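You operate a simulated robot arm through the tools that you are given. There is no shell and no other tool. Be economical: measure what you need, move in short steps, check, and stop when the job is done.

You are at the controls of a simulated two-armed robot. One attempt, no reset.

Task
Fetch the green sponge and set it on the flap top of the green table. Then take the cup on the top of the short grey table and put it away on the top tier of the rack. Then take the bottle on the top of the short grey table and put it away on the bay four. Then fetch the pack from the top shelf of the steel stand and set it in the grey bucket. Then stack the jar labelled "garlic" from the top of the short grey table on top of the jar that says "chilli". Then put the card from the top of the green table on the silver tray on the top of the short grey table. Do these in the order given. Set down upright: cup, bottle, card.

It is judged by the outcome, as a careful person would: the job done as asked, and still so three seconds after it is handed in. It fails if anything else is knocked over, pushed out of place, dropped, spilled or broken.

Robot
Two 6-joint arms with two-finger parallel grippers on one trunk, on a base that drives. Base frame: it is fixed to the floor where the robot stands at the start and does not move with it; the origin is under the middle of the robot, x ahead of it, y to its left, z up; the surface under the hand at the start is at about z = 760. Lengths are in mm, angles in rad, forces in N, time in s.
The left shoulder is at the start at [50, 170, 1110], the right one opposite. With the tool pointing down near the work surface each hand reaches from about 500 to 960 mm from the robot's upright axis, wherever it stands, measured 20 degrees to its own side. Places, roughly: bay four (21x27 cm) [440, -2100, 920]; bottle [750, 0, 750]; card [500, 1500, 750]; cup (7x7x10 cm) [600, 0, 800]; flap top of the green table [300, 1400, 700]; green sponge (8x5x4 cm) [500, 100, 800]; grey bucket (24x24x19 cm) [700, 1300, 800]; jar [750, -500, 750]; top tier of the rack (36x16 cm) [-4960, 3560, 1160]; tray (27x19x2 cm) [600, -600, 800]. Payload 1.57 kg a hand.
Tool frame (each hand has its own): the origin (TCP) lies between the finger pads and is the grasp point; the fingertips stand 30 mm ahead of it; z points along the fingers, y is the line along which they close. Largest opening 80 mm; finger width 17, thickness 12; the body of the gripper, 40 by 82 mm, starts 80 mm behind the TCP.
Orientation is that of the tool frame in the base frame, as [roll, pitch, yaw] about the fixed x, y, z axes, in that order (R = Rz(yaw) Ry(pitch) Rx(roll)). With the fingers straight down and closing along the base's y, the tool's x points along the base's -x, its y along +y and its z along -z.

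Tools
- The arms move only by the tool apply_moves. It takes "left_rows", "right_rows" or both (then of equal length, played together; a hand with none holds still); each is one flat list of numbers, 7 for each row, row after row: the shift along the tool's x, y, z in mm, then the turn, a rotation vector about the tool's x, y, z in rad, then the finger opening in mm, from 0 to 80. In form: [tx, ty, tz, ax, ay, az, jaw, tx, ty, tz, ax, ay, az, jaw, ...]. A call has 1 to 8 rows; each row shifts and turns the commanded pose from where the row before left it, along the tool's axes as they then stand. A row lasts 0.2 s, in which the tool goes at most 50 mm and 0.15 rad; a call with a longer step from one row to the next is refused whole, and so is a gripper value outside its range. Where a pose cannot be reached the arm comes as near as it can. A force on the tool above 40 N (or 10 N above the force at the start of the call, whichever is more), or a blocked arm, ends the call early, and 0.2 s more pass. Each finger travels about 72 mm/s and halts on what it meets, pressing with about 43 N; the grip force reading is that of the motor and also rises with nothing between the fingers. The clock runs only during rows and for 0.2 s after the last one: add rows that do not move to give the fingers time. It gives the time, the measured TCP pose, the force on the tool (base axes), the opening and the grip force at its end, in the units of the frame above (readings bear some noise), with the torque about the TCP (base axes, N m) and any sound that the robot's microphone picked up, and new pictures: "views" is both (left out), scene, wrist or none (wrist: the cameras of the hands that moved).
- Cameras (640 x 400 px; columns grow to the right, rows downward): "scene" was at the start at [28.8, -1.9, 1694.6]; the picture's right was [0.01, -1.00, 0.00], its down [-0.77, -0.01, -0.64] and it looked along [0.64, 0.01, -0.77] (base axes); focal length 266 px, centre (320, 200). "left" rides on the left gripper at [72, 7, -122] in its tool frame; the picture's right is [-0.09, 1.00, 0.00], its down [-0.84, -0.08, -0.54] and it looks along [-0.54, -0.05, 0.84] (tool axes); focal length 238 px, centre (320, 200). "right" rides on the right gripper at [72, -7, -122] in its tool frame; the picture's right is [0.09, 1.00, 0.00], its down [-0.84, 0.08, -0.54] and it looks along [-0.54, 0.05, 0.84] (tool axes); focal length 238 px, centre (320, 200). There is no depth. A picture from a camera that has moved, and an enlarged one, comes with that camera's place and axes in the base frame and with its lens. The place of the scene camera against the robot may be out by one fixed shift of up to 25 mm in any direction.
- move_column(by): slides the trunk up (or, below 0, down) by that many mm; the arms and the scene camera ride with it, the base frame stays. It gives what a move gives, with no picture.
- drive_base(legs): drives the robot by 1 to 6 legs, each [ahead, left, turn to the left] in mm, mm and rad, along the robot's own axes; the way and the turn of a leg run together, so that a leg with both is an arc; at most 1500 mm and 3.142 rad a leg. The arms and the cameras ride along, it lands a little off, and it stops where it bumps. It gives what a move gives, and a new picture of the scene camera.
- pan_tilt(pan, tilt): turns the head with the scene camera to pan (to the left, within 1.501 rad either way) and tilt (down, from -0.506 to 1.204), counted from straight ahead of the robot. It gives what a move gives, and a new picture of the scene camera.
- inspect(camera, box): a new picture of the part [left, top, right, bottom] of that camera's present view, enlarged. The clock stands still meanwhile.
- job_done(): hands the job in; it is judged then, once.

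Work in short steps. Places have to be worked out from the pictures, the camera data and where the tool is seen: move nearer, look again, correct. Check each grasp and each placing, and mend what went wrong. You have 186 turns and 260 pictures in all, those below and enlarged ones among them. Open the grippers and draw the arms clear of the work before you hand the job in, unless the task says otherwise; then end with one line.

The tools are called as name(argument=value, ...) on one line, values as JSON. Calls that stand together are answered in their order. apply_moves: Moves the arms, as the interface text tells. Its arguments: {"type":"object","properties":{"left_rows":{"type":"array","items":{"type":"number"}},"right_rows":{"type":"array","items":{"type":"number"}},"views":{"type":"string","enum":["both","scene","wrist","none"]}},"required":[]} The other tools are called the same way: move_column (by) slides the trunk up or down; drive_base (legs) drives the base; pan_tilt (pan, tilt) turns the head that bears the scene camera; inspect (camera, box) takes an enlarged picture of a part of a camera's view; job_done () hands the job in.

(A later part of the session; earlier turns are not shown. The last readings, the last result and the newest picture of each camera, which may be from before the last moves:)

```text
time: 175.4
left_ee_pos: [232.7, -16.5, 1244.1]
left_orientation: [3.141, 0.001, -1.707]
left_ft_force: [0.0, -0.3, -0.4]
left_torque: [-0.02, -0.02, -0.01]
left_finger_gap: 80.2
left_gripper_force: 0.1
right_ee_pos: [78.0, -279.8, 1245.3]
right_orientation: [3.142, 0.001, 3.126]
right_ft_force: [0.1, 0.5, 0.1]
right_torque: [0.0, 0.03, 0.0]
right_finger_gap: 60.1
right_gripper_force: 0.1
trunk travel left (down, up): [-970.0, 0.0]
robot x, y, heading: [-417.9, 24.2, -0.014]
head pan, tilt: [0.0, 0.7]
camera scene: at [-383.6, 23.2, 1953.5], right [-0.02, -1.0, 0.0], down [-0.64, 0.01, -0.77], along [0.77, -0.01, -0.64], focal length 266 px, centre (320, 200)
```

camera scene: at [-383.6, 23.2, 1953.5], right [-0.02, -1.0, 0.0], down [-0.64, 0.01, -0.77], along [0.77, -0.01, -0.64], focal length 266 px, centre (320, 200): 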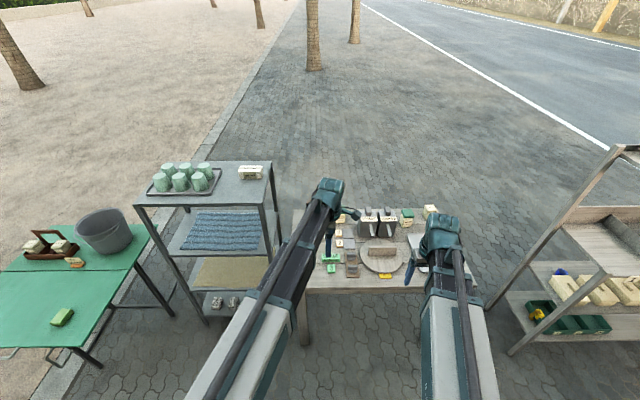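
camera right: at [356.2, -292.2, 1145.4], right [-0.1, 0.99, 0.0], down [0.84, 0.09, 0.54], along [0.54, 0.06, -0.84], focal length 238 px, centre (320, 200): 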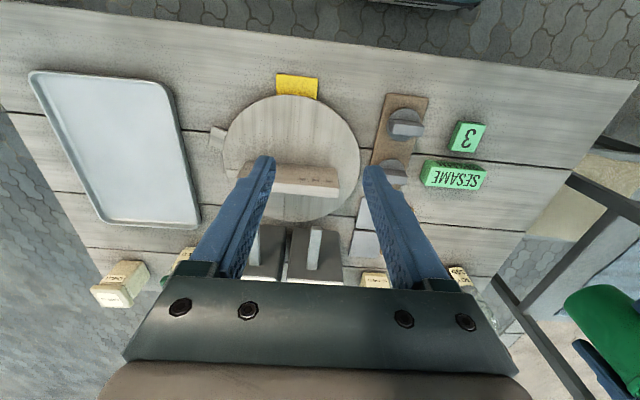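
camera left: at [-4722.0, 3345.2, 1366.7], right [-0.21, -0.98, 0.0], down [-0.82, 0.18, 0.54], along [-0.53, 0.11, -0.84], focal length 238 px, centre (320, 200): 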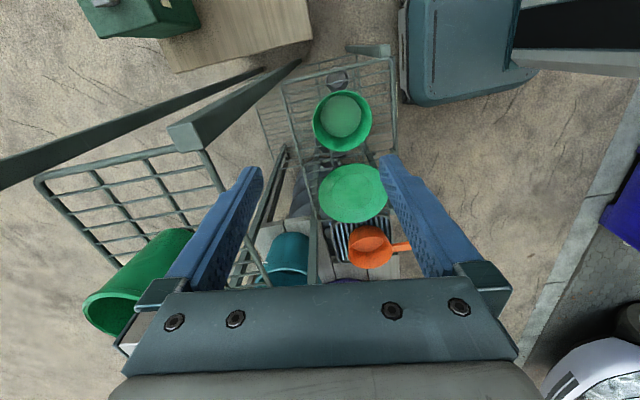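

I drive up to the table again, lower to a safe height above the bottle, and move the right hand aside.

drive_base(legs=[[365, 0, 0.014]])

move_column(by=-160)

apply_moves(left_rows=[-15, -15, 0, 0, 0, 0, 80, -15, -15, 0, 0, 0, 0, 80, -15, -15, 0, 0, 0, 0, 80, 0, 0, 0, 0, 0, 0, 80, 0, 0, 0, 0, 0, 0, 80], right_rows=[0, -40, 0, 0, 0, 0, 60, 10, -40, 0, 0, 0, 0, 60, 10, -40, 0, 0, 0, 0, 60, 15, -40, 0, 0, 0, 0, 60, 15, -30, 0, 0, 0, 0, 60], views="wrist")

```text
time: 177.8
left_ee_pos: [600.4, -7.4, 1243.2]
left_orientation: [-3.141, 0.001, -1.691]
left_ft_force: [-0.1, 0.8, -1.1]
left_torque: [-0.03, -0.01, 0.03]
left_finger_gap: 80.2
left_gripper_force: 0.1
right_ee_pos: [451.2, -274.6, 1245.5]
right_orientation: [3.141, 0.0, -3.14]
right_ft_force: [0.6, 0.0, -0.6]
right_torque: [0.03, 0.02, 0.01]
right_finger_gap: 59.9
right_gripper_force: 0.1
trunk travel left (down, up): [-970.0, 0.0]
robot x, y, heading: [-54.8, 22.2, 0.001]
head pan, tilt: [0.0, 0.7]
camera scene: at [-15.6, 21.2, 1953.4], right [0.0, -1.0, 0.0], down [-0.64, 0.0, -0.76], along [0.76, 0.0, -0.64], focal length 266 px, centre (320, 200)
```

scene: 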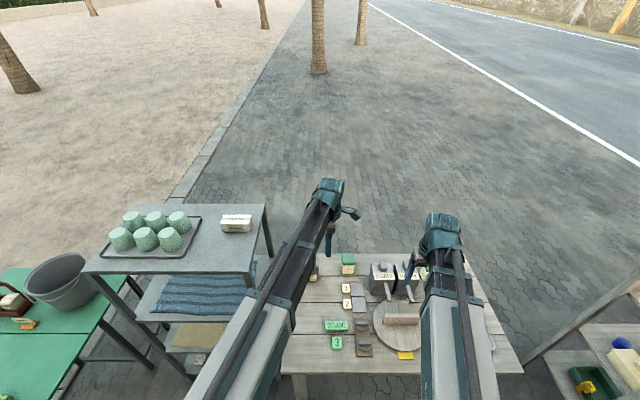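

```text
time: 179.6
left_ee_pos: [600.2, -8.6, 1084.8]
left_orientation: [-3.142, 0.0, -1.689]
left_ft_force: [0.4, -0.1, -0.9]
left_torque: [-0.01, 0.02, 0.01]
left_finger_gap: 80.0
left_gripper_force: 0.1
right_ee_pos: [449.2, -275.0, 1085.3]
right_orientation: [-3.141, 0.0, -3.14]
right_ft_force: [-0.7, 0.4, 0.6]
right_torque: [0.0, -0.03, -0.01]
right_finger_gap: 60.2
right_gripper_force: 0.1
trunk travel left (down, up): [-810.0, 160.0]
robot x, y, heading: [-55.8, 22.2, 0.0]
head pan, tilt: [0.0, 0.7]
```

```text
time: 180.8
left_ee_pos: [650.1, 31.8, 1084.2]
left_orientation: [3.142, 0.003, -1.69]
left_ft_force: [0.1, 0.3, 0.1]
left_torque: [0.02, 0.0, 0.01]
left_finger_gap: 79.9
left_gripper_force: 0.1
right_ee_pos: [400.9, -464.3, 1083.9]
right_orientation: [-3.141, 0.002, -3.14]
right_ft_force: [-0.4, -0.4, 0.5]
right_torque: [0.0, -0.03, -0.02]
right_finger_gap: 60.2
right_gripper_force: 0.1
trunk travel left (down, up): [-810.0, 160.0]
robot x, y, heading: [-54.1, 21.3, 0.0]
head pan, tilt: [0.0, 0.7]
camera right: at [327.6, -469.3, 1206.2], right [-0.09, 1.0, 0.0], down [0.84, 0.08, 0.54], along [0.54, 0.05, -0.84], focal length 238 px, centre (320, 200)
camera left: at [635.4, -38.1, 1206.3], right [-0.98, 0.21, 0.0], down [0.18, 0.82, 0.54], along [0.11, 0.53, -0.84], focal length 238 px, centre (320, 200)
```

right: 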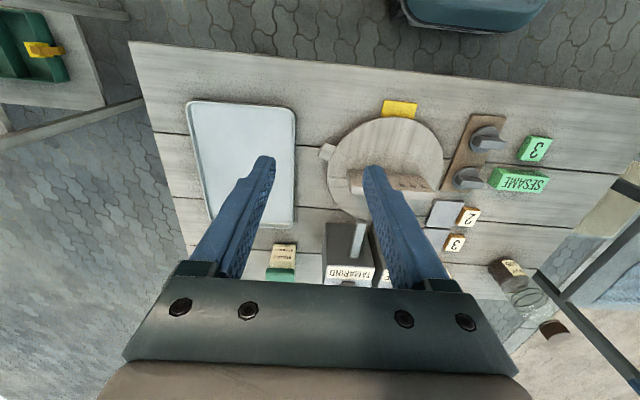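
left: 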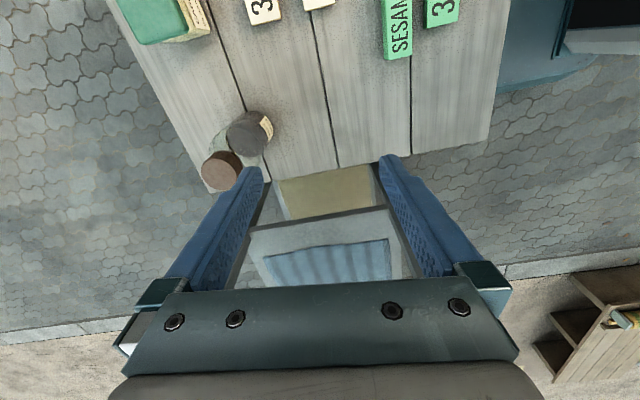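

Triangulating, the bottle is at about (776, 60) with its cap top at z≈942. I move over it and lower a little for a close look.

apply_moves(left_rows=[-11, -31, 0, 0, 0, 0, 80, -11, -31, 0, 0, 0, 0, 80, -11, -31, 0, 0, 0, 0, 80, -10, -29, 0, 0, 0, 0, 80, 0, 0, 0, 0, 0, 0, 80], views="none")

move_column(by=-70)

inspect(camera="left", box=[0, 0, 640, 400])

inspect(camera="scene", box=[240, 160, 460, 340])

```text
time: 182.0
left_ee_pos: [776.3, 61.0, 1084.8]
left_orientation: [-3.14, 0.0, -1.692]
left_ft_force: [0.2, -0.8, 0.6]
left_torque: [0.01, 0.02, 0.01]
left_finger_gap: 80.0
left_gripper_force: 0.1
right_ee_pos: [401.6, -462.6, 1084.8]
right_orientation: [3.141, -0.001, -3.14]
right_ft_force: [0.5, 0.4, -0.1]
right_torque: [0.01, 0.03, 0.0]
right_finger_gap: 60.0
right_gripper_force: 0.0
trunk travel left (down, up): [-810.0, 160.0]
robot x, y, heading: [-52.5, 24.6, 0.001]
head pan, tilt: [0.0, 0.7]
```

```text
time: 183.1
left_ee_pos: [776.3, 60.5, 1015.4]
left_orientation: [3.141, 0.001, -1.69]
left_ft_force: [0.0, -0.2, -0.1]
left_torque: [-0.01, 0.02, -0.02]
left_finger_gap: 79.9
left_gripper_force: 0.0
right_ee_pos: [400.0, -462.4, 1014.5]
right_orientation: [-3.14, -0.001, -3.139]
right_ft_force: [0.4, 0.0, 0.2]
right_torque: [0.05, -0.05, 0.03]
right_finger_gap: 60.0
right_gripper_force: 0.0
trunk travel left (down, up): [-740.0, 230.0]
robot x, y, heading: [-54.0, 21.5, -0.002]
head pan, tilt: [0.0, 0.7]
```

```text
1.00 times, centred on (320, 200) of left (not enlarged: the box is as wide or as high as the picture)
camera zoom: at [761.9, -10.2, 1136.4], right [-0.98, 0.21, 0.0], down [0.18, 0.82, 0.54], along [0.11, 0.53, -0.84], focal length 238 px, centre (320, 200)
```

zoom: 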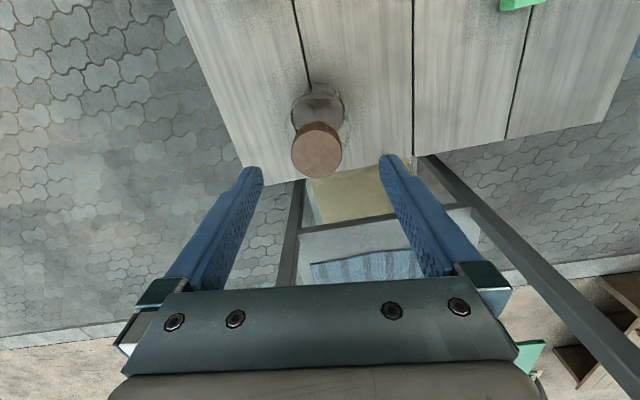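

```text
2.22 times, centred on (350, 250) of scene
camera zoom: at [-17.2, 21.2, 1723.5], right [0.0, -1.0, 0.0], down [-0.64, 0.0, -0.77], along [0.77, 0.0, -0.64], focal length 592 px, centre (253, 89)
```

zoom: 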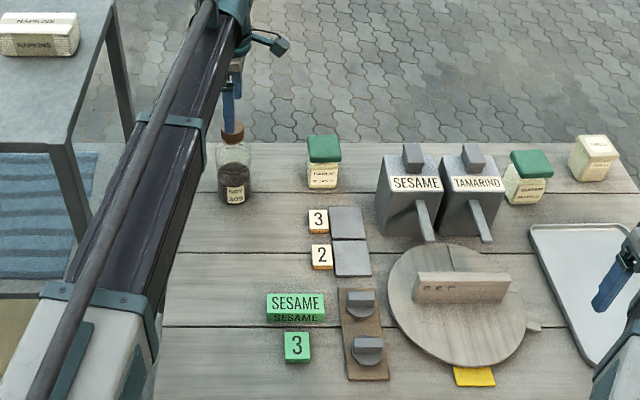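

The cap centre is at about (781, 68), with the body about 58 mm wide. I correct the offset and lower around the body in two stages.

apply_moves(left_rows=[-8, -4, 0, 0, 0, 0, 80, 0, 0, 0, 0, 0, 0, 80], views="none")

move_column(by=-60)

inspect(camera="left", box=[0, 0, 640, 400])

```text
time: 183.7
left_ee_pos: [781.8, 68.4, 1015.2]
left_orientation: [-3.142, -0.001, -1.689]
left_ft_force: [-0.4, 0.3, -0.3]
left_torque: [0.0, 0.0, 0.0]
left_finger_gap: 80.1
left_gripper_force: 0.1
right_ee_pos: [400.6, -462.2, 1015.1]
right_orientation: [-3.14, 0.0, -3.139]
right_ft_force: [-0.2, 0.1, 0.4]
right_torque: [0.02, 0.0, 0.0]
right_finger_gap: 59.6
right_gripper_force: 0.0
trunk travel left (down, up): [-740.0, 230.0]
robot x, y, heading: [-53.3, 26.5, 0.002]
head pan, tilt: [0.0, 0.7]
```

```text
time: 184.7
left_ee_pos: [781.0, 69.3, 954.8]
left_orientation: [3.141, -0.002, -1.689]
left_ft_force: [0.6, -0.7, 0.3]
left_torque: [-0.01, -0.01, 0.01]
left_finger_gap: 79.9
left_gripper_force: 0.0
right_ee_pos: [401.3, -462.6, 954.5]
right_orientation: [3.141, 0.001, -3.138]
right_ft_force: [-0.9, -0.2, -0.2]
right_torque: [0.01, 0.0, 0.03]
right_finger_gap: 60.2
right_gripper_force: 0.0
trunk travel left (down, up): [-680.0, 290.0]
robot x, y, heading: [-55.2, 24.5, -0.003]
head pan, tilt: [0.0, 0.7]
```

```text
1.00 times, centred on (320, 200) of left (not enlarged: the box is as wide or as high as the picture)
camera zoom: at [767.2, -2.3, 1076.4], right [-0.98, 0.21, 0.0], down [0.18, 0.82, 0.54], along [0.11, 0.53, -0.84], focal length 238 px, centre (320, 200)
```

zoom: 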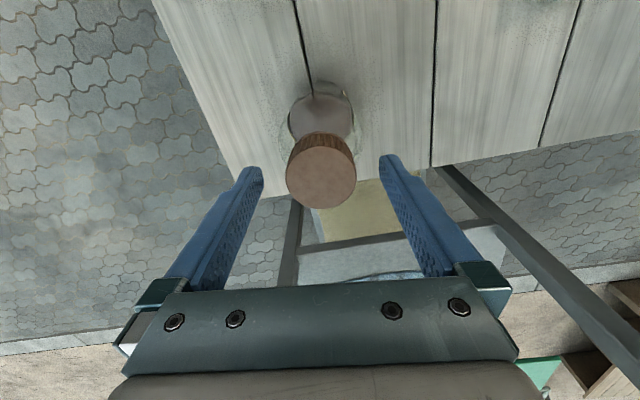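

Centred. I lower to TCP z≈884, leaving the palm clear of the cap, and close on the glass body.

move_column(by=-71)

apply_moves(left_rows=[0, 0, 0, 0, 0, 0, 68, 0, 0, 0, 0, 0, 0, 58, 0, 0, 0, 0, 0, 0, 48, 0, 0, 0, 0, 0, 0, 45, 0, 0, 0, 0, 0, 0, 45], views="wrist")

```text
time: 185.8
left_ee_pos: [781.3, 68.3, 883.6]
left_orientation: [-3.141, -0.001, -1.689]
left_ft_force: [0.3, 0.1, 0.3]
left_torque: [0.0, 0.02, -0.06]
left_finger_gap: 80.0
left_gripper_force: 0.0
right_ee_pos: [399.1, -462.4, 884.8]
right_orientation: [-3.141, 0.0, -3.141]
right_ft_force: [0.8, 0.3, -0.8]
right_torque: [0.04, -0.01, 0.01]
right_finger_gap: 59.8
right_gripper_force: 0.0
trunk travel left (down, up): [-609.0, 361.0]
robot x, y, heading: [-52.7, 24.2, -0.001]
head pan, tilt: [0.0, 0.7]
```

```text
time: 187.0
left_ee_pos: [780.5, 67.4, 884.2]
left_orientation: [3.141, -0.002, -1.689]
left_ft_force: [-0.5, -0.3, 0.4]
left_torque: [0.02, 0.18, -0.02]
left_finger_gap: 69.3
left_gripper_force: 43.3
right_ee_pos: [399.8, -462.2, 883.0]
right_orientation: [3.14, -0.001, -3.139]
right_ft_force: [0.3, -0.6, 0.5]
right_torque: [-0.02, -0.03, -0.04]
right_finger_gap: 60.1
right_gripper_force: 0.1
trunk travel left (down, up): [-609.0, 361.0]
robot x, y, heading: [-54.4, 21.5, -0.001]
head pan, tilt: [0.0, 0.7]
camera left: at [767.2, -2.3, 1005.3], right [-0.98, 0.21, 0.0], down [0.18, 0.82, 0.54], along [0.11, 0.53, -0.84], focal length 238 px, centre (320, 200)
```

left: 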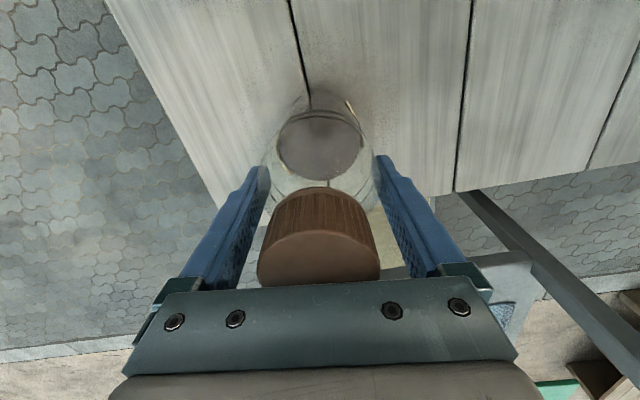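

The bottle body is gripped (69.3 mm). I lift 20 mm to test, then fully.

move_column(by=25)

inspect(camera="left", box=[160, 60, 480, 300])

inspect(camera="scene", box=[260, 180, 420, 300])

```text
time: 187.7
left_ee_pos: [782.0, 67.4, 908.2]
left_orientation: [3.141, 0.0, -1.69]
left_ft_force: [0.7, -0.1, -2.1]
left_torque: [0.0, -0.02, 0.0]
left_finger_gap: 69.5
left_gripper_force: 43.2
right_ee_pos: [401.5, -460.8, 908.9]
right_orientation: [3.141, 0.001, -3.139]
right_ft_force: [-1.1, -0.4, 0.8]
right_torque: [0.03, -0.04, -0.04]
right_finger_gap: 60.1
right_gripper_force: 0.1
trunk travel left (down, up): [-634.0, 336.0]
robot x, y, heading: [-54.8, 22.9, 0.0]
head pan, tilt: [0.0, 0.7]
```

```text
1.67 times, centred on (320, 180) of left
camera zoom: at [767.6, -2.4, 1030.0], right [-0.98, 0.21, 0.0], down [0.18, 0.82, 0.54], along [0.11, 0.53, -0.84], focal length 397 px, centre (320, 233)
```

zoom: 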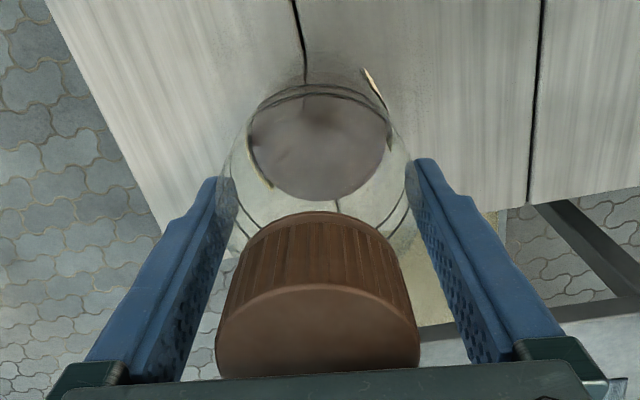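

```text
3.33 times, centred on (340, 240) of scene
camera zoom: at [-16.6, 21.1, 1617.5], right [0.0, -1.0, 0.0], down [-0.64, 0.0, -0.76], along [0.76, 0.0, -0.64], focal length 888 px, centre (253, 67)
```

zoom: 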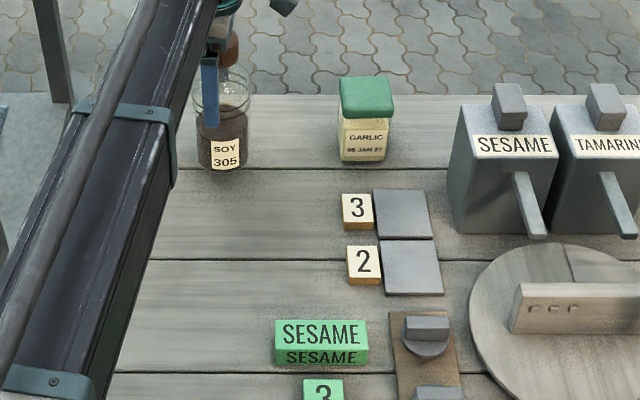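

Bottle is lifted freely (≈2 N). I raise to carry height, back out, tuck the arms and strafe right toward the bays.

move_column(by=200)

drive_base(legs=[[-400, 0, 0], [0, -1000, 0]])

pan_tilt(pan=-0.7, tilt=0.55)

```text
time: 189.8
left_ee_pos: [781.4, 69.0, 1107.8]
left_orientation: [-3.139, 0.002, -1.69]
left_ft_force: [0.9, -1.1, -2.1]
left_torque: [0.01, -0.03, 0.0]
left_finger_gap: 69.4
left_gripper_force: 43.0
right_ee_pos: [400.4, -462.7, 1109.8]
right_orientation: [3.141, 0.001, -3.139]
right_ft_force: [0.1, -1.0, -0.4]
right_torque: [-0.02, -0.01, -0.02]
right_finger_gap: 59.9
right_gripper_force: 0.2
trunk travel left (down, up): [-834.0, 136.0]
robot x, y, heading: [-49.1, 25.9, 0.004]
head pan, tilt: [0.0, 0.7]
```

```text
time: 197.2
left_ee_pos: [371.6, -978.1, 1110.0]
left_orientation: [-3.141, 0.002, -1.721]
left_ft_force: [-0.1, -1.3, -2.4]
left_torque: [0.02, 0.01, -0.03]
left_finger_gap: 69.5
left_gripper_force: 43.3
right_ee_pos: [-24.9, -1498.5, 1108.3]
right_orientation: [-3.139, 0.0, 3.111]
right_ft_force: [0.3, 0.6, 0.0]
right_torque: [0.0, 0.0, 0.01]
right_finger_gap: 60.1
right_gripper_force: 0.1
trunk travel left (down, up): [-834.0, 136.0]
robot x, y, heading: [-463.6, -993.3, -0.028]
head pan, tilt: [0.0, 0.7]
camera scene: at [-427.4, -1002.3, 1817.4], right [-0.03, -1.0, 0.0], down [-0.64, 0.02, -0.76], along [0.76, -0.02, -0.64], focal length 266 px, centre (320, 200)
```

scene: 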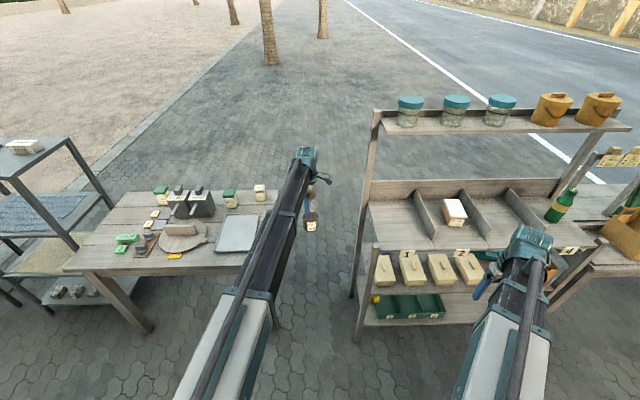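

```text
time: 198.3
left_ee_pos: [372.5, -978.3, 1108.9]
left_orientation: [-3.14, -0.002, -1.721]
left_ft_force: [-0.4, 0.0, -2.9]
left_torque: [0.03, -0.02, 0.01]
left_finger_gap: 69.3
left_gripper_force: 43.0
right_ee_pos: [-24.2, -1499.0, 1109.0]
right_orientation: [-3.141, 0.0, 3.113]
right_ft_force: [-0.3, -0.8, -0.7]
right_torque: [-0.03, 0.0, 0.0]
right_finger_gap: 59.7
right_gripper_force: 0.1
trunk travel left (down, up): [-834.0, 136.0]
robot x, y, heading: [-463.7, -999.6, -0.029]
head pan, tilt: [-0.7, 0.55]
camera scene: at [-445.3, -1059.0, 1830.6], right [-0.67, -0.75, 0.0], down [-0.39, 0.35, -0.85], along [0.64, -0.57, -0.52], focal length 266 px, centre (320, 200)
```

scene: 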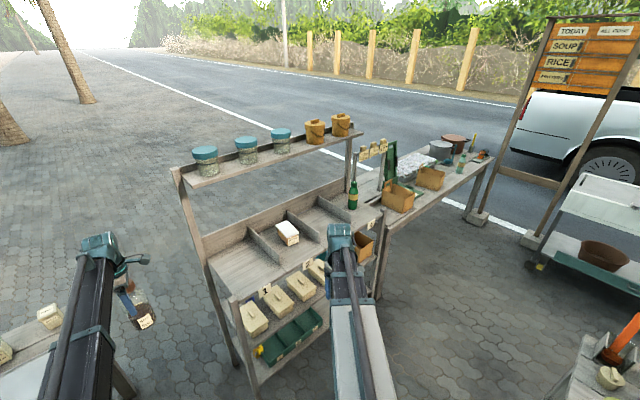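

Four bays with dividers are visible, with tags on the front edge. I zoom to read them.

inspect(camera="scene", box=[180, 170, 400, 330])

inspect(camera="scene", box=[320, 130, 420, 260])

```text
2.50 times, centred on (290, 250) of scene
camera zoom: at [-445.3, -1059.0, 1830.6], right [-0.67, -0.75, 0.0], down [-0.39, 0.35, -0.85], along [0.64, -0.57, -0.52], focal length 666 px, centre (395, 75)
```

zoom: 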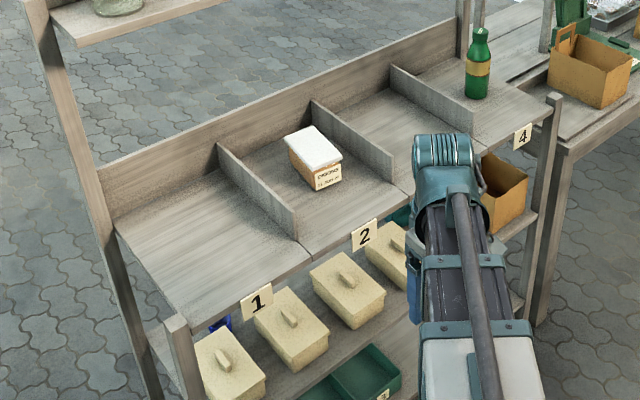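

```text
3.08 times, centred on (370, 195) of scene
camera zoom: at [-445.3, -1059.0, 1830.6], right [-0.67, -0.75, 0.0], down [-0.39, 0.35, -0.85], along [0.64, -0.57, -0.52], focal length 820 px, centre (166, 215)
```

zoom: 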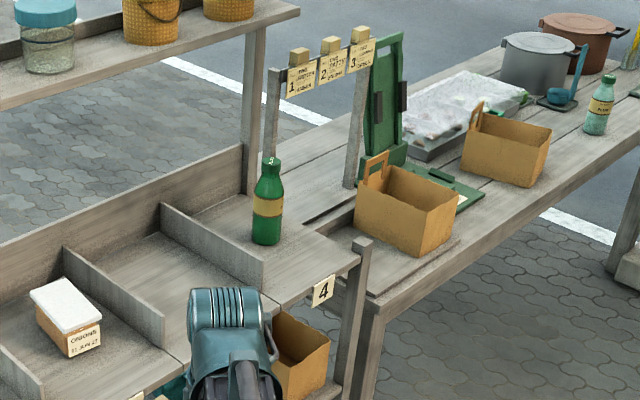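

Bay 4 is the farthest bay (about x 310–580, y −2010 to −2220), with a green bottle towards its back right. I'll put the soy bottle at about (385, −2075). First I retract both arms a bit, then turn the base straight.

apply_moves(left_rows=[6, 39, 0, 0, 0, 0, 45, 6, 39, 0, 0, 0, 0, 45, 6, 39, 0, 0, 0, 0, 45, 6, 39, 0, 0, 0, 0, 45, 6, 39, 0, 0, 0, 0, 45, 0, 0, 0, 0, 0, 0, 45], right_rows=[0, 35, 0, 0, 0, 0, 60, 0, 35, 0, 0, 0, 0, 60, 0, 35, 0, 0, 0, 0, 60, 0, 35, 0, 0, 0, 0, 60, 0, 35, 0, 0, 0, 0, 60, 0, 0, 0, 0, 0, 0, 60], views="none")

drive_base(legs=[[0, 0, 0.028], [0, -1080, 0], [130, 0, 0]])

inspect(camera="left", box=[0, 0, 640, 400])

```text
time: 199.7
left_ee_pos: [175.5, -981.2, 1108.4]
left_orientation: [3.141, 0.0, -1.719]
left_ft_force: [0.0, -0.1, -1.2]
left_torque: [0.01, 0.02, -0.01]
left_finger_gap: 69.4
left_gripper_force: 43.5
right_ee_pos: [-18.0, -1320.2, 1108.5]
right_orientation: [3.141, 0.001, 3.113]
right_ft_force: [-0.4, -0.8, -0.5]
right_torque: [-0.04, 0.02, 0.02]
right_finger_gap: 60.0
right_gripper_force: 0.0
trunk travel left (down, up): [-834.0, 136.0]
robot x, y, heading: [-462.0, -1000.2, -0.028]
head pan, tilt: [-0.7, 0.55]
```

```text
time: 203.8
left_ee_pos: [201.7, -1669.1, 1109.0]
left_orientation: [-3.142, 0.002, -1.81]
left_ft_force: [0.6, -0.1, -2.2]
left_torque: [0.03, -0.02, -0.03]
left_finger_gap: 69.3
left_gripper_force: 43.2
right_ee_pos: [-21.8, -1991.8, 1107.8]
right_orientation: [-3.141, -0.001, 3.021]
right_ft_force: [0.6, 0.0, 0.1]
right_torque: [0.01, -0.02, 0.01]
right_finger_gap: 60.1
right_gripper_force: 0.0
trunk travel left (down, up): [-834.0, 136.0]
robot x, y, heading: [-437.6, -1627.9, -0.119]
head pan, tilt: [-0.7, 0.55]
stopped in leg 2: the robot was blocked; the commanded pose is now the measured one
camera scene: at [-423.7, -1693.8, 1830.6], right [-0.73, -0.68, 0.0], down [-0.36, 0.38, -0.85], along [0.58, -0.62, -0.52], focal length 266 px, centre (320, 200)
```

scene: 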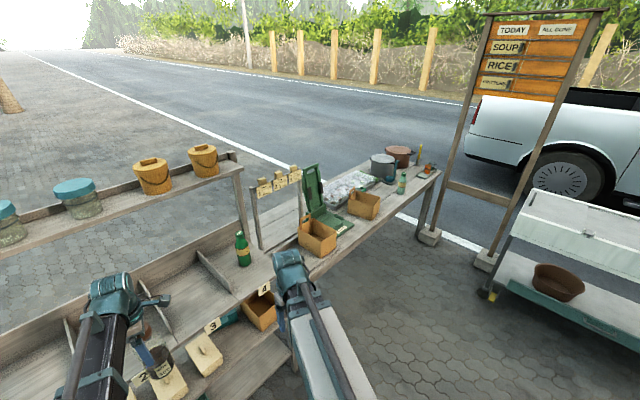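

```text
1.00 times, centred on (320, 200) of left (not enlarged: the box is as wide or as high as the picture)
camera zoom: at [179.2, -1737.9, 1230.2], right [-0.95, 0.33, 0.0], down [0.27, 0.79, 0.54], along [0.18, 0.51, -0.84], focal length 238 px, centre (320, 200)
```

zoom: 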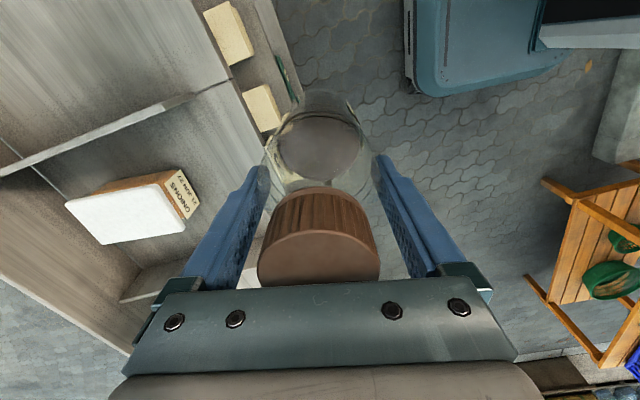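

The base bumped something on its right or rear. I look to the right to find what.

pan_tilt(pan=-1.5, tilt=0.9)

```text
time: 204.9
left_ee_pos: [202.6, -1667.9, 1108.5]
left_orientation: [-3.141, 0.0, -1.808]
left_ft_force: [0.3, 0.2, -2.0]
left_torque: [0.02, -0.02, 0.04]
left_finger_gap: 69.5
left_gripper_force: 43.1
right_ee_pos: [-22.2, -1990.3, 1108.4]
right_orientation: [3.142, -0.001, 3.022]
right_ft_force: [0.4, 0.4, -0.2]
right_torque: [-0.03, 0.03, -0.01]
right_finger_gap: 59.9
right_gripper_force: 0.0
trunk travel left (down, up): [-834.0, 136.0]
robot x, y, heading: [-437.1, -1627.5, -0.119]
head pan, tilt: [-1.499, 0.901]
camera scene: at [-488.0, -1702.1, 1801.3], right [-1.0, 0.05, 0.0], down [0.04, 0.78, -0.62], along [-0.03, -0.62, -0.78], focal length 266 px, centre (320, 200)
```

scene: 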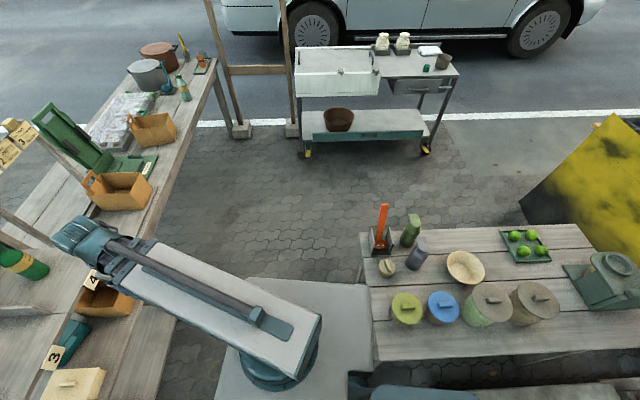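

The base touched the corner of the table on the right (its edge is at x≈−670); nothing there looks disturbed. I raise to full height, ease away left, straighten, go forward and then strafe with more clearance.

move_column(by=134)

drive_base(legs=[[0, 70, 0], [0, 0, 0.119], [140, 0, 0]])

```text
time: 206.5
left_ee_pos: [202.6, -1669.1, 1242.0]
left_orientation: [3.142, 0.002, -1.809]
left_ft_force: [-0.3, -0.7, -2.1]
left_torque: [0.0, 0.01, 0.0]
left_finger_gap: 69.2
left_gripper_force: 43.7
right_ee_pos: [-22.1, -1991.6, 1242.7]
right_orientation: [-3.141, 0.0, 3.022]
right_ft_force: [-0.1, 1.2, 0.2]
right_torque: [0.0, 0.04, 0.01]
right_finger_gap: 59.9
right_gripper_force: 0.1
trunk travel left (down, up): [-968.0, 2.0]
robot x, y, heading: [-436.6, -1631.4, -0.12]
head pan, tilt: [-1.499, 0.901]
```

```text
time: 209.0
left_ee_pos: [351.1, -1523.7, 1242.1]
left_orientation: [3.14, 0.001, -1.692]
left_ft_force: [-0.2, 0.0, -2.2]
left_torque: [0.05, 0.02, 0.02]
left_finger_gap: 69.2
left_gripper_force: 43.5
right_ee_pos: [166.1, -1871.7, 1242.8]
right_orientation: [3.141, -0.002, 3.14]
right_ft_force: [0.1, -1.3, -0.6]
right_torque: [-0.01, 0.06, 0.02]
right_finger_gap: 60.0
right_gripper_force: 0.1
trunk travel left (down, up): [-968.0, 2.0]
robot x, y, heading: [-290.9, -1557.6, -0.007]
head pan, tilt: [-1.499, 0.901]
camera scene: at [-330.0, -1636.4, 1935.3], right [-1.0, -0.07, 0.0], down [-0.05, 0.78, -0.62], along [0.04, -0.62, -0.78], focal length 266 px, centre (320, 200)
```

scene: 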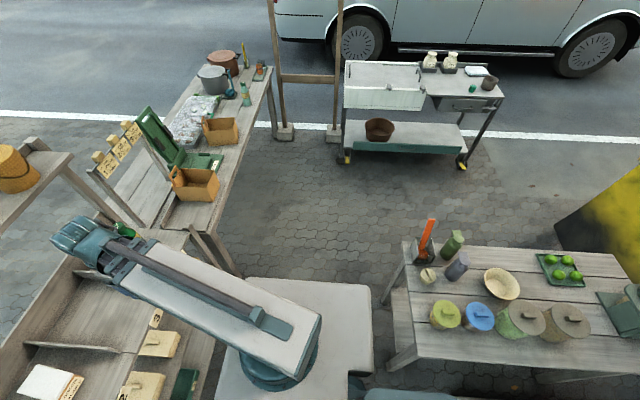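

There is now about 110 mm between base and that table. I strafe right to bay four.

drive_base(legs=[[0, -540, 0.005]])

pan_tilt(pan=-0.1, tilt=0.85)

inspect(camera="left", box=[0, 0, 640, 400])

```text
time: 212.1
left_ee_pos: [350.1, -2054.3, 1242.5]
left_orientation: [-3.141, 0.003, -1.684]
left_ft_force: [0.0, -0.8, -2.4]
left_torque: [0.03, 0.0, 0.01]
left_finger_gap: 69.3
left_gripper_force: 43.0
right_ee_pos: [167.3, -2402.2, 1241.3]
right_orientation: [3.141, 0.001, -3.137]
right_ft_force: [-0.4, -0.4, 0.1]
right_torque: [0.0, -0.04, -0.01]
right_finger_gap: 60.0
right_gripper_force: 0.1
trunk travel left (down, up): [-968.0, 2.0]
robot x, y, heading: [-288.4, -2091.2, 0.006]
head pan, tilt: [-1.499, 0.901]
camera scene: at [-331.9, -2172.9, 1935.3], right [-1.0, -0.08, 0.0], down [-0.06, 0.78, -0.62], along [0.05, -0.62, -0.78], focal length 266 px, centre (320, 200)
```

scene: 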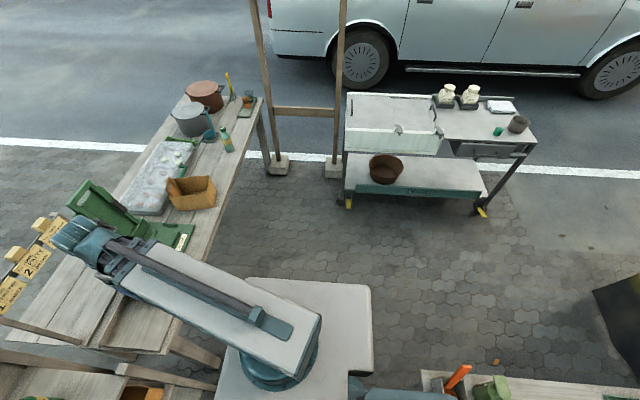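

```text
time: 213.7
left_ee_pos: [349.8, -2053.7, 1243.2]
left_orientation: [-3.142, 0.001, -1.685]
left_ft_force: [0.5, -0.3, -0.6]
left_torque: [0.02, -0.01, 0.02]
left_finger_gap: 69.0
left_gripper_force: 43.0
right_ee_pos: [167.0, -2400.8, 1243.1]
right_orientation: [3.139, -0.001, -3.137]
right_ft_force: [0.3, -0.3, 0.2]
right_torque: [-0.01, 0.02, 0.01]
right_finger_gap: 60.1
right_gripper_force: 0.0
trunk travel left (down, up): [-968.0, 2.0]
robot x, y, heading: [-289.7, -2091.9, 0.001]
head pan, tilt: [-0.099, 0.85]
camera scene: at [-259.8, -2104.0, 1939.2], right [-0.1, -1.0, 0.0], down [-0.75, 0.07, -0.66], along [0.66, -0.06, -0.75], focal length 266 px, centre (320, 200)
```

scene: 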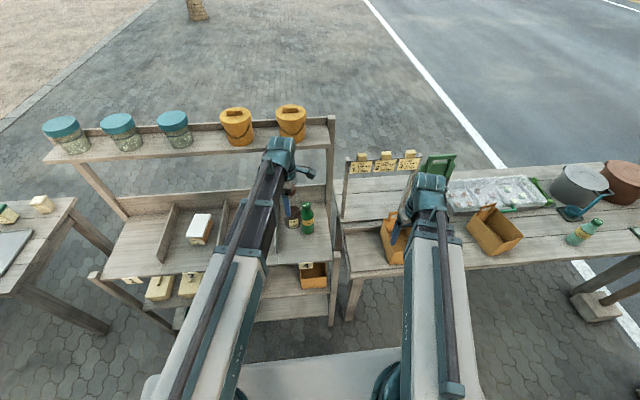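

```text
1.00 times, centred on (320, 200) of left (not enlarged: the box is as wide or as high as the picture)
camera zoom: at [335.6, -2123.9, 1364.1], right [-0.98, 0.2, 0.0], down [0.17, 0.82, 0.54], along [0.11, 0.53, -0.84], focal length 238 px, centre (320, 200)
```

zoom: 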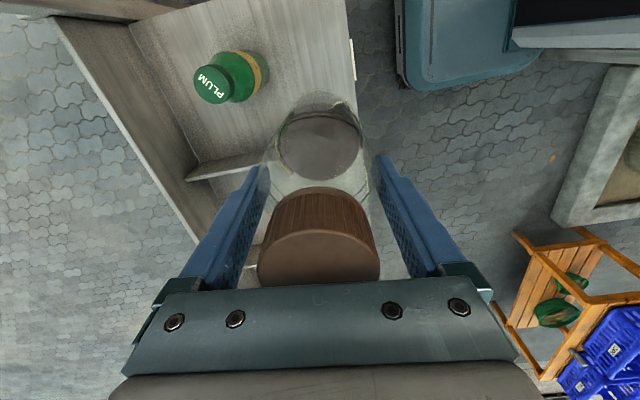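

The wrist view puts the green bottle at (450, −2113), bay divider at y≈−1976 and front edge at x≈295. I set the target at (360, −2051), shift 10 mm and lower.

apply_moves(left_rows=[-4, -10, 0, 0, 0, 0, 45, 0, 0, 0, 0, 0, 0, 45], views="none")

move_column(by=-150)

inspect(camera="left", box=[0, 0, 640, 400])

inspect(camera="scene", box=[220, 150, 380, 290])

```text
time: 214.2
left_ee_pos: [359.7, -2050.4, 1243.0]
left_orientation: [-3.141, 0.002, -1.685]
left_ft_force: [0.4, -0.6, -1.7]
left_torque: [-0.01, 0.01, -0.02]
left_finger_gap: 69.4
left_gripper_force: 43.4
right_ee_pos: [167.0, -2401.0, 1243.3]
right_orientation: [3.141, 0.001, -3.136]
right_ft_force: [-0.8, 0.2, -0.3]
right_torque: [0.02, 0.01, 0.03]
right_finger_gap: 59.9
right_gripper_force: 0.0
trunk travel left (down, up): [-968.0, 2.0]
robot x, y, heading: [-289.1, -2093.3, 0.006]
head pan, tilt: [-0.099, 0.85]
```

```text
time: 216.0
left_ee_pos: [359.7, -2050.0, 1093.7]
left_orientation: [-3.14, 0.001, -1.684]
left_ft_force: [0.5, 0.2, -2.7]
left_torque: [-0.02, -0.02, 0.05]
left_finger_gap: 69.1
left_gripper_force: 42.5
right_ee_pos: [167.0, -2401.4, 1092.9]
right_orientation: [-3.141, 0.0, -3.139]
right_ft_force: [-0.1, -0.6, -0.9]
right_torque: [0.0, 0.0, 0.04]
right_finger_gap: 60.0
right_gripper_force: 0.1
trunk travel left (down, up): [-818.0, 152.0]
robot x, y, heading: [-288.7, -2089.3, 0.006]
head pan, tilt: [-0.099, 0.85]
```

```text
1.00 times, centred on (320, 200) of left (not enlarged: the box is as wide or as high as the picture)
camera zoom: at [345.9, -2121.1, 1214.2], right [-0.98, 0.2, 0.0], down [0.17, 0.82, 0.54], along [0.11, 0.53, -0.84], focal length 238 px, centre (320, 200)
```

zoom: 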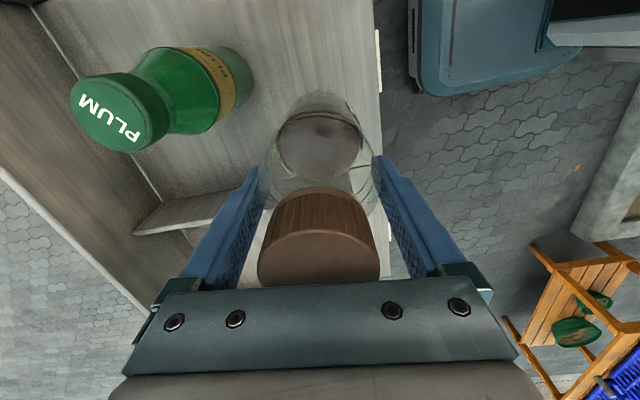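

```text
2.86 times, centred on (300, 220) of scene
camera zoom: at [-259.9, -2104.0, 1789.2], right [-0.1, -1.0, 0.0], down [-0.75, 0.07, -0.66], along [0.66, -0.06, -0.75], focal length 761 px, centre (377, 143)
```

zoom: 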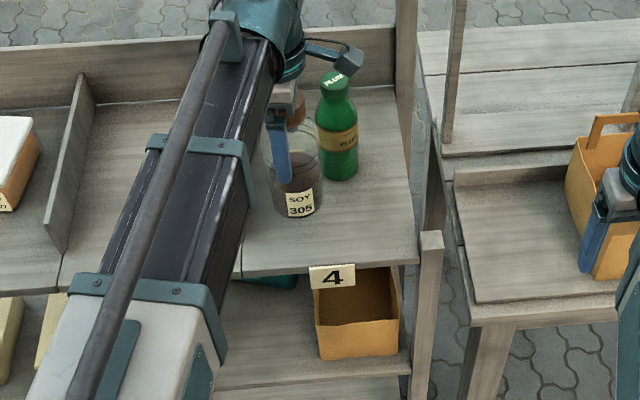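

Clear of the green bottle. I lower toward the bay floor.

move_column(by=-40)

move_column(by=-5)

move_column(by=-4)

```text
time: 216.8
left_ee_pos: [360.0, -2049.9, 1053.6]
left_orientation: [3.141, 0.003, -1.683]
left_ft_force: [-0.6, 1.0, -1.5]
left_torque: [-0.03, -0.02, 0.0]
left_finger_gap: 69.1
left_gripper_force: 43.2
right_ee_pos: [167.2, -2402.5, 1052.9]
right_orientation: [3.141, 0.0, -3.137]
right_ft_force: [0.1, -0.4, 0.5]
right_torque: [-0.03, 0.0, 0.01]
right_finger_gap: 59.8
right_gripper_force: 0.0
trunk travel left (down, up): [-778.0, 192.0]
robot x, y, heading: [-290.0, -2089.3, 0.003]
head pan, tilt: [-0.099, 0.85]
```

```text
time: 217.4
left_ee_pos: [360.2, -2050.5, 1047.5]
left_orientation: [-3.141, 0.001, -1.685]
left_ft_force: [-0.2, 0.0, -2.2]
left_torque: [0.0, -0.02, 0.01]
left_finger_gap: 69.2
left_gripper_force: 42.5
right_ee_pos: [166.9, -2401.2, 1047.4]
right_orientation: [-3.141, 0.001, -3.137]
right_ft_force: [0.0, -0.2, 0.3]
right_torque: [-0.01, 0.02, 0.01]
right_finger_gap: 60.0
right_gripper_force: 0.1
trunk travel left (down, up): [-773.0, 197.0]
robot x, y, heading: [-289.9, -2095.3, 0.005]
head pan, tilt: [-0.099, 0.85]
```

```text
time: 217.9
left_ee_pos: [359.9, -2050.5, 1044.2]
left_orientation: [3.141, 0.002, -1.682]
left_ft_force: [0.5, 1.1, 6.5]
left_torque: [-0.18, 0.05, 0.07]
left_finger_gap: 69.6
left_gripper_force: 42.9
right_ee_pos: [166.6, -2400.8, 1044.1]
right_orientation: [-3.141, -0.001, -3.136]
right_ft_force: [-0.4, -0.3, -0.2]
right_torque: [-0.01, -0.02, 0.01]
right_finger_gap: 59.9
right_gripper_force: 0.1
trunk travel left (down, up): [-769.0, 201.0]
robot x, y, heading: [-293.9, -2096.9, 0.006]
head pan, tilt: [-0.099, 0.85]
```

Contact at TCP z≈1044, as predicted. I open the fingers and rise.

apply_moves(left_rows=[0, 0, 0, 0, 0, 0, 70, 0, 0, 0, 0, 0, 0, 74, 0, 0, 0, 0, 0, 0, 80, 0, 0, 0, 0, 0, 0, 80], views="none")

move_column(by=150)

inspect(camera="left", box=[0, 0, 640, 400])

```text
time: 218.9
left_ee_pos: [359.6, -2050.2, 1044.5]
left_orientation: [3.141, 0.002, -1.684]
left_ft_force: [-0.4, 0.0, 0.2]
left_torque: [-0.01, -0.01, -0.06]
left_finger_gap: 79.9
left_gripper_force: 0.1
right_ee_pos: [166.4, -2401.1, 1044.8]
right_orientation: [3.141, 0.0, -3.135]
right_ft_force: [-0.2, 0.7, -0.1]
right_torque: [0.03, 0.0, 0.01]
right_finger_gap: 60.3
right_gripper_force: 0.1
trunk travel left (down, up): [-769.0, 201.0]
robot x, y, heading: [-288.4, -2093.2, 0.006]
head pan, tilt: [-0.099, 0.85]
```

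```text
time: 220.7
left_ee_pos: [359.3, -2051.4, 1193.2]
left_orientation: [3.141, 0.003, -1.685]
left_ft_force: [0.7, 0.5, 0.0]
left_torque: [-0.03, 0.0, -0.01]
left_finger_gap: 80.0
left_gripper_force: 0.0
right_ee_pos: [167.3, -2402.3, 1193.3]
right_orientation: [3.141, -0.002, -3.137]
right_ft_force: [0.4, -0.8, -0.3]
right_torque: [-0.03, -0.03, 0.02]
right_finger_gap: 60.1
right_gripper_force: 0.1
trunk travel left (down, up): [-919.0, 51.0]
robot x, y, heading: [-286.3, -2092.7, 0.005]
head pan, tilt: [-0.099, 0.85]
```

```text
1.00 times, centred on (320, 200) of left (not enlarged: the box is as wide or as high as the picture)
camera zoom: at [346.0, -2121.1, 1315.1], right [-0.98, 0.2, 0.0], down [0.17, 0.82, 0.54], along [0.11, 0.53, -0.84], focal length 238 px, centre (320, 200)
```

zoom: 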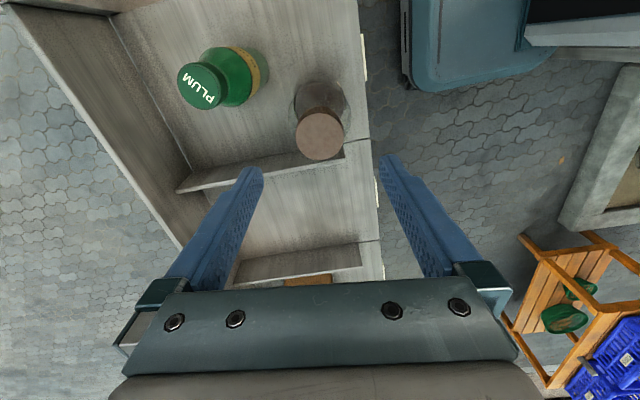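

The bottle stands upright in bay four with nothing disturbed. Next is the napkin pack on the steel stand: I raise fully and strafe back left.

move_column(by=50)

drive_base(legs=[[0, 1200, 0], [0, 1050, 0]])

pan_tilt(pan=0.2, tilt=0.7)

```text
time: 221.6
left_ee_pos: [360.2, -2050.1, 1244.5]
left_orientation: [-3.142, 0.003, -1.685]
left_ft_force: [-0.7, -0.1, -0.6]
left_torque: [0.03, 0.04, 0.04]
left_finger_gap: 80.0
left_gripper_force: 0.0
right_ee_pos: [167.8, -2402.5, 1243.3]
right_orientation: [3.141, -0.001, -3.137]
right_ft_force: [0.4, 0.5, 0.0]
right_torque: [0.01, -0.01, 0.05]
right_finger_gap: 60.0
right_gripper_force: 0.0
trunk travel left (down, up): [-969.0, 1.0]
robot x, y, heading: [-292.9, -2092.2, 0.0]
head pan, tilt: [-0.099, 0.85]
```

```text
time: 232.7
left_ee_pos: [386.0, 207.5, 1244.3]
left_orientation: [-3.141, 0.004, -1.691]
left_ft_force: [0.4, -0.1, -0.2]
left_torque: [-0.03, 0.02, 0.01]
left_finger_gap: 79.9
left_gripper_force: 0.0
right_ee_pos: [190.6, -141.7, 1244.3]
right_orientation: [-3.141, 0.0, 3.141]
right_ft_force: [0.6, 0.6, 0.7]
right_torque: [-0.02, -0.01, 0.0]
right_finger_gap: 59.9
right_gripper_force: 0.1
trunk travel left (down, up): [-969.0, 1.0]
robot x, y, heading: [-266.0, 169.2, -0.002]
head pan, tilt: [-0.099, 0.85]
camera scene: at [-234.5, 158.3, 1940.2], right [-0.1, -0.99, 0.0], down [-0.75, 0.08, -0.66], along [0.66, -0.07, -0.75], focal length 266 px, centre (320, 200)
```

scene: 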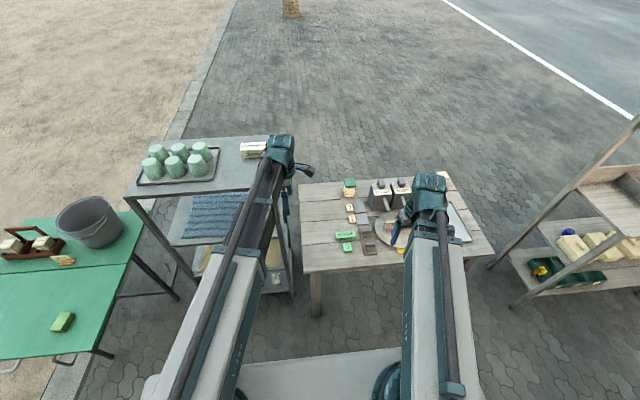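

```text
time: 233.5
left_ee_pos: [386.3, 206.9, 1243.5]
left_orientation: [-3.142, 0.001, -1.691]
left_ft_force: [-0.4, 0.3, -0.2]
left_torque: [0.03, 0.0, -0.03]
left_finger_gap: 80.2
left_gripper_force: 0.1
right_ee_pos: [190.7, -142.7, 1243.7]
right_orientation: [-3.14, 0.002, 3.14]
right_ft_force: [-0.5, 0.4, 0.0]
right_torque: [-0.02, 0.0, 0.04]
right_finger_gap: 60.3
right_gripper_force: 0.1
trunk travel left (down, up): [-969.0, 1.0]
robot x, y, heading: [-265.7, 166.5, -0.003]
head pan, tilt: [0.201, 0.7]
camera scene: at [-229.0, 182.4, 1952.4], right [0.2, -0.98, 0.0], down [-0.63, -0.13, -0.76], along [0.75, 0.15, -0.64], focal length 266 px, centre (320, 200)
```

scene: 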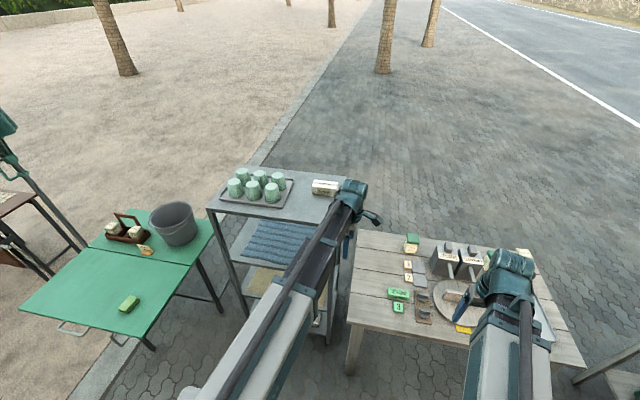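

I zoom in on the pack to judge its size and orientation.

inspect(camera="scene", box=[200, 150, 400, 270])

inspect(camera="left", box=[0, 0, 640, 400])

```text
3.20 times, centred on (300, 210) of scene
camera zoom: at [-229.0, 182.4, 1952.4], right [0.2, -0.98, 0.0], down [-0.63, -0.13, -0.76], along [0.75, 0.15, -0.64], focal length 852 px, centre (384, 168)
```

zoom: 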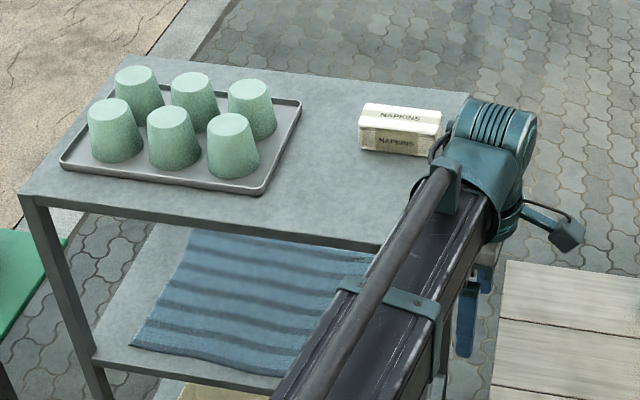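

```text
1.00 times, centred on (320, 200) of left (not enlarged: the box is as wide or as high as the picture)
camera zoom: at [371.2, 136.5, 1365.2], right [-0.98, 0.21, 0.0], down [0.18, 0.82, 0.54], along [0.12, 0.53, -0.84], focal length 238 px, centre (320, 200)
```

zoom: 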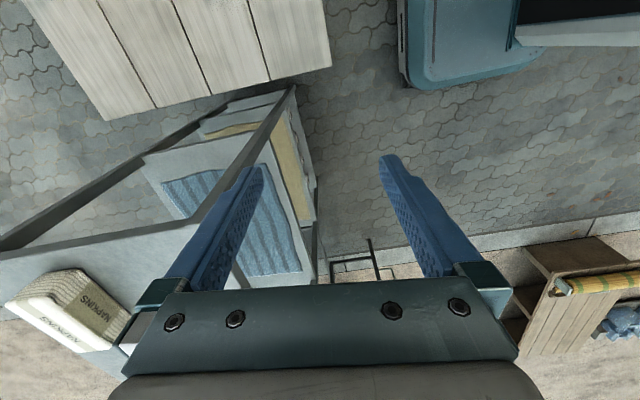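

The pack is about 115 × 60 mm, lying along y near the stand's right end. I drive forward and extend the left hand beside it (y≈205) so the wrist camera can see it.

drive_base(legs=[[190, 0, 0]])

apply_moves(left_rows=[-4, -36, 0, 0, 0, 0, 80, -4, -36, 0, 0, 0, 0, 80, -4, -36, 0, 0, 0, 0, 80, -4, -36, 0, 0, 0, 0, 80, -4, -36, 0, 0, 0, 0, 80, 0, 0, 0, 0, 0, 0, 80], views="wrist")

```text
time: 235.1
left_ee_pos: [577.4, 206.8, 1243.1]
left_orientation: [3.141, 0.002, -1.693]
left_ft_force: [0.0, -0.7, 0.0]
left_torque: [0.0, 0.02, 0.03]
left_finger_gap: 80.0
left_gripper_force: 0.1
right_ee_pos: [381.6, -142.8, 1242.4]
right_orientation: [-3.141, 0.0, 3.139]
right_ft_force: [-0.7, 0.4, 0.1]
right_torque: [-0.03, 0.03, -0.04]
right_finger_gap: 60.4
right_gripper_force: 0.0
trunk travel left (down, up): [-969.0, 1.0]
robot x, y, heading: [-71.4, 170.1, -0.004]
head pan, tilt: [0.201, 0.7]
camera scene: at [-36.2, 181.8, 1952.4], right [0.2, -0.98, 0.0], down [-0.63, -0.13, -0.76], along [0.75, 0.15, -0.64], focal length 266 px, centre (320, 200)
```

scene: 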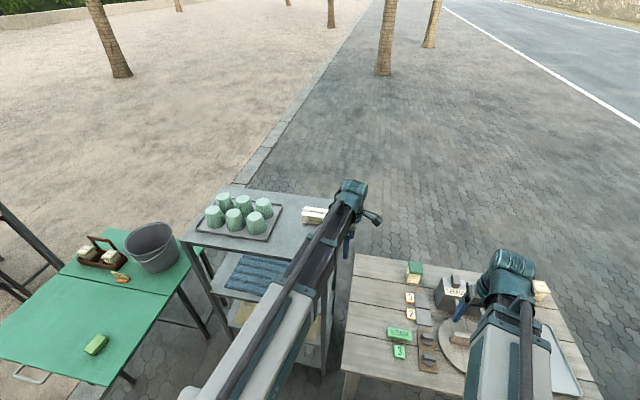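

```text
time: 236.5
left_ee_pos: [757.5, 204.9, 1244.7]
left_orientation: [-3.141, 0.003, -1.692]
left_ft_force: [-0.1, -0.7, -0.3]
left_torque: [0.03, 0.0, 0.03]
left_finger_gap: 79.9
left_gripper_force: 0.2
right_ee_pos: [380.8, -143.5, 1244.7]
right_orientation: [-3.141, 0.0, 3.14]
right_ft_force: [-0.3, -0.1, 0.5]
right_torque: [-0.01, 0.0, 0.03]
right_finger_gap: 60.2
right_gripper_force: 0.0
trunk travel left (down, up): [-969.0, 1.0]
robot x, y, heading: [-77.8, 166.9, -0.003]
head pan, tilt: [0.201, 0.7]
camera left: at [743.4, 134.0, 1365.5], right [-0.98, 0.21, 0.0], down [0.18, 0.82, 0.54], along [0.12, 0.53, -0.84], focal length 238 px, centre (320, 200)
```

left: 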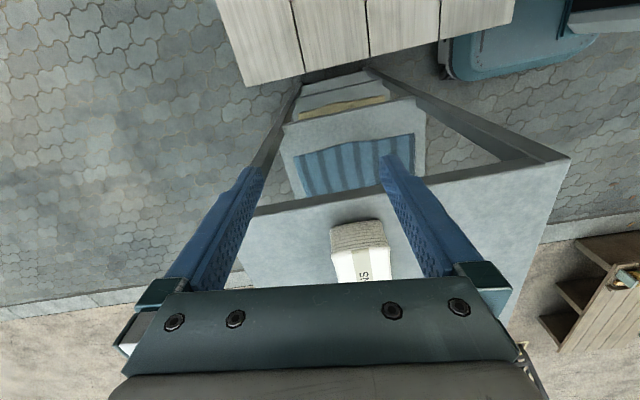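

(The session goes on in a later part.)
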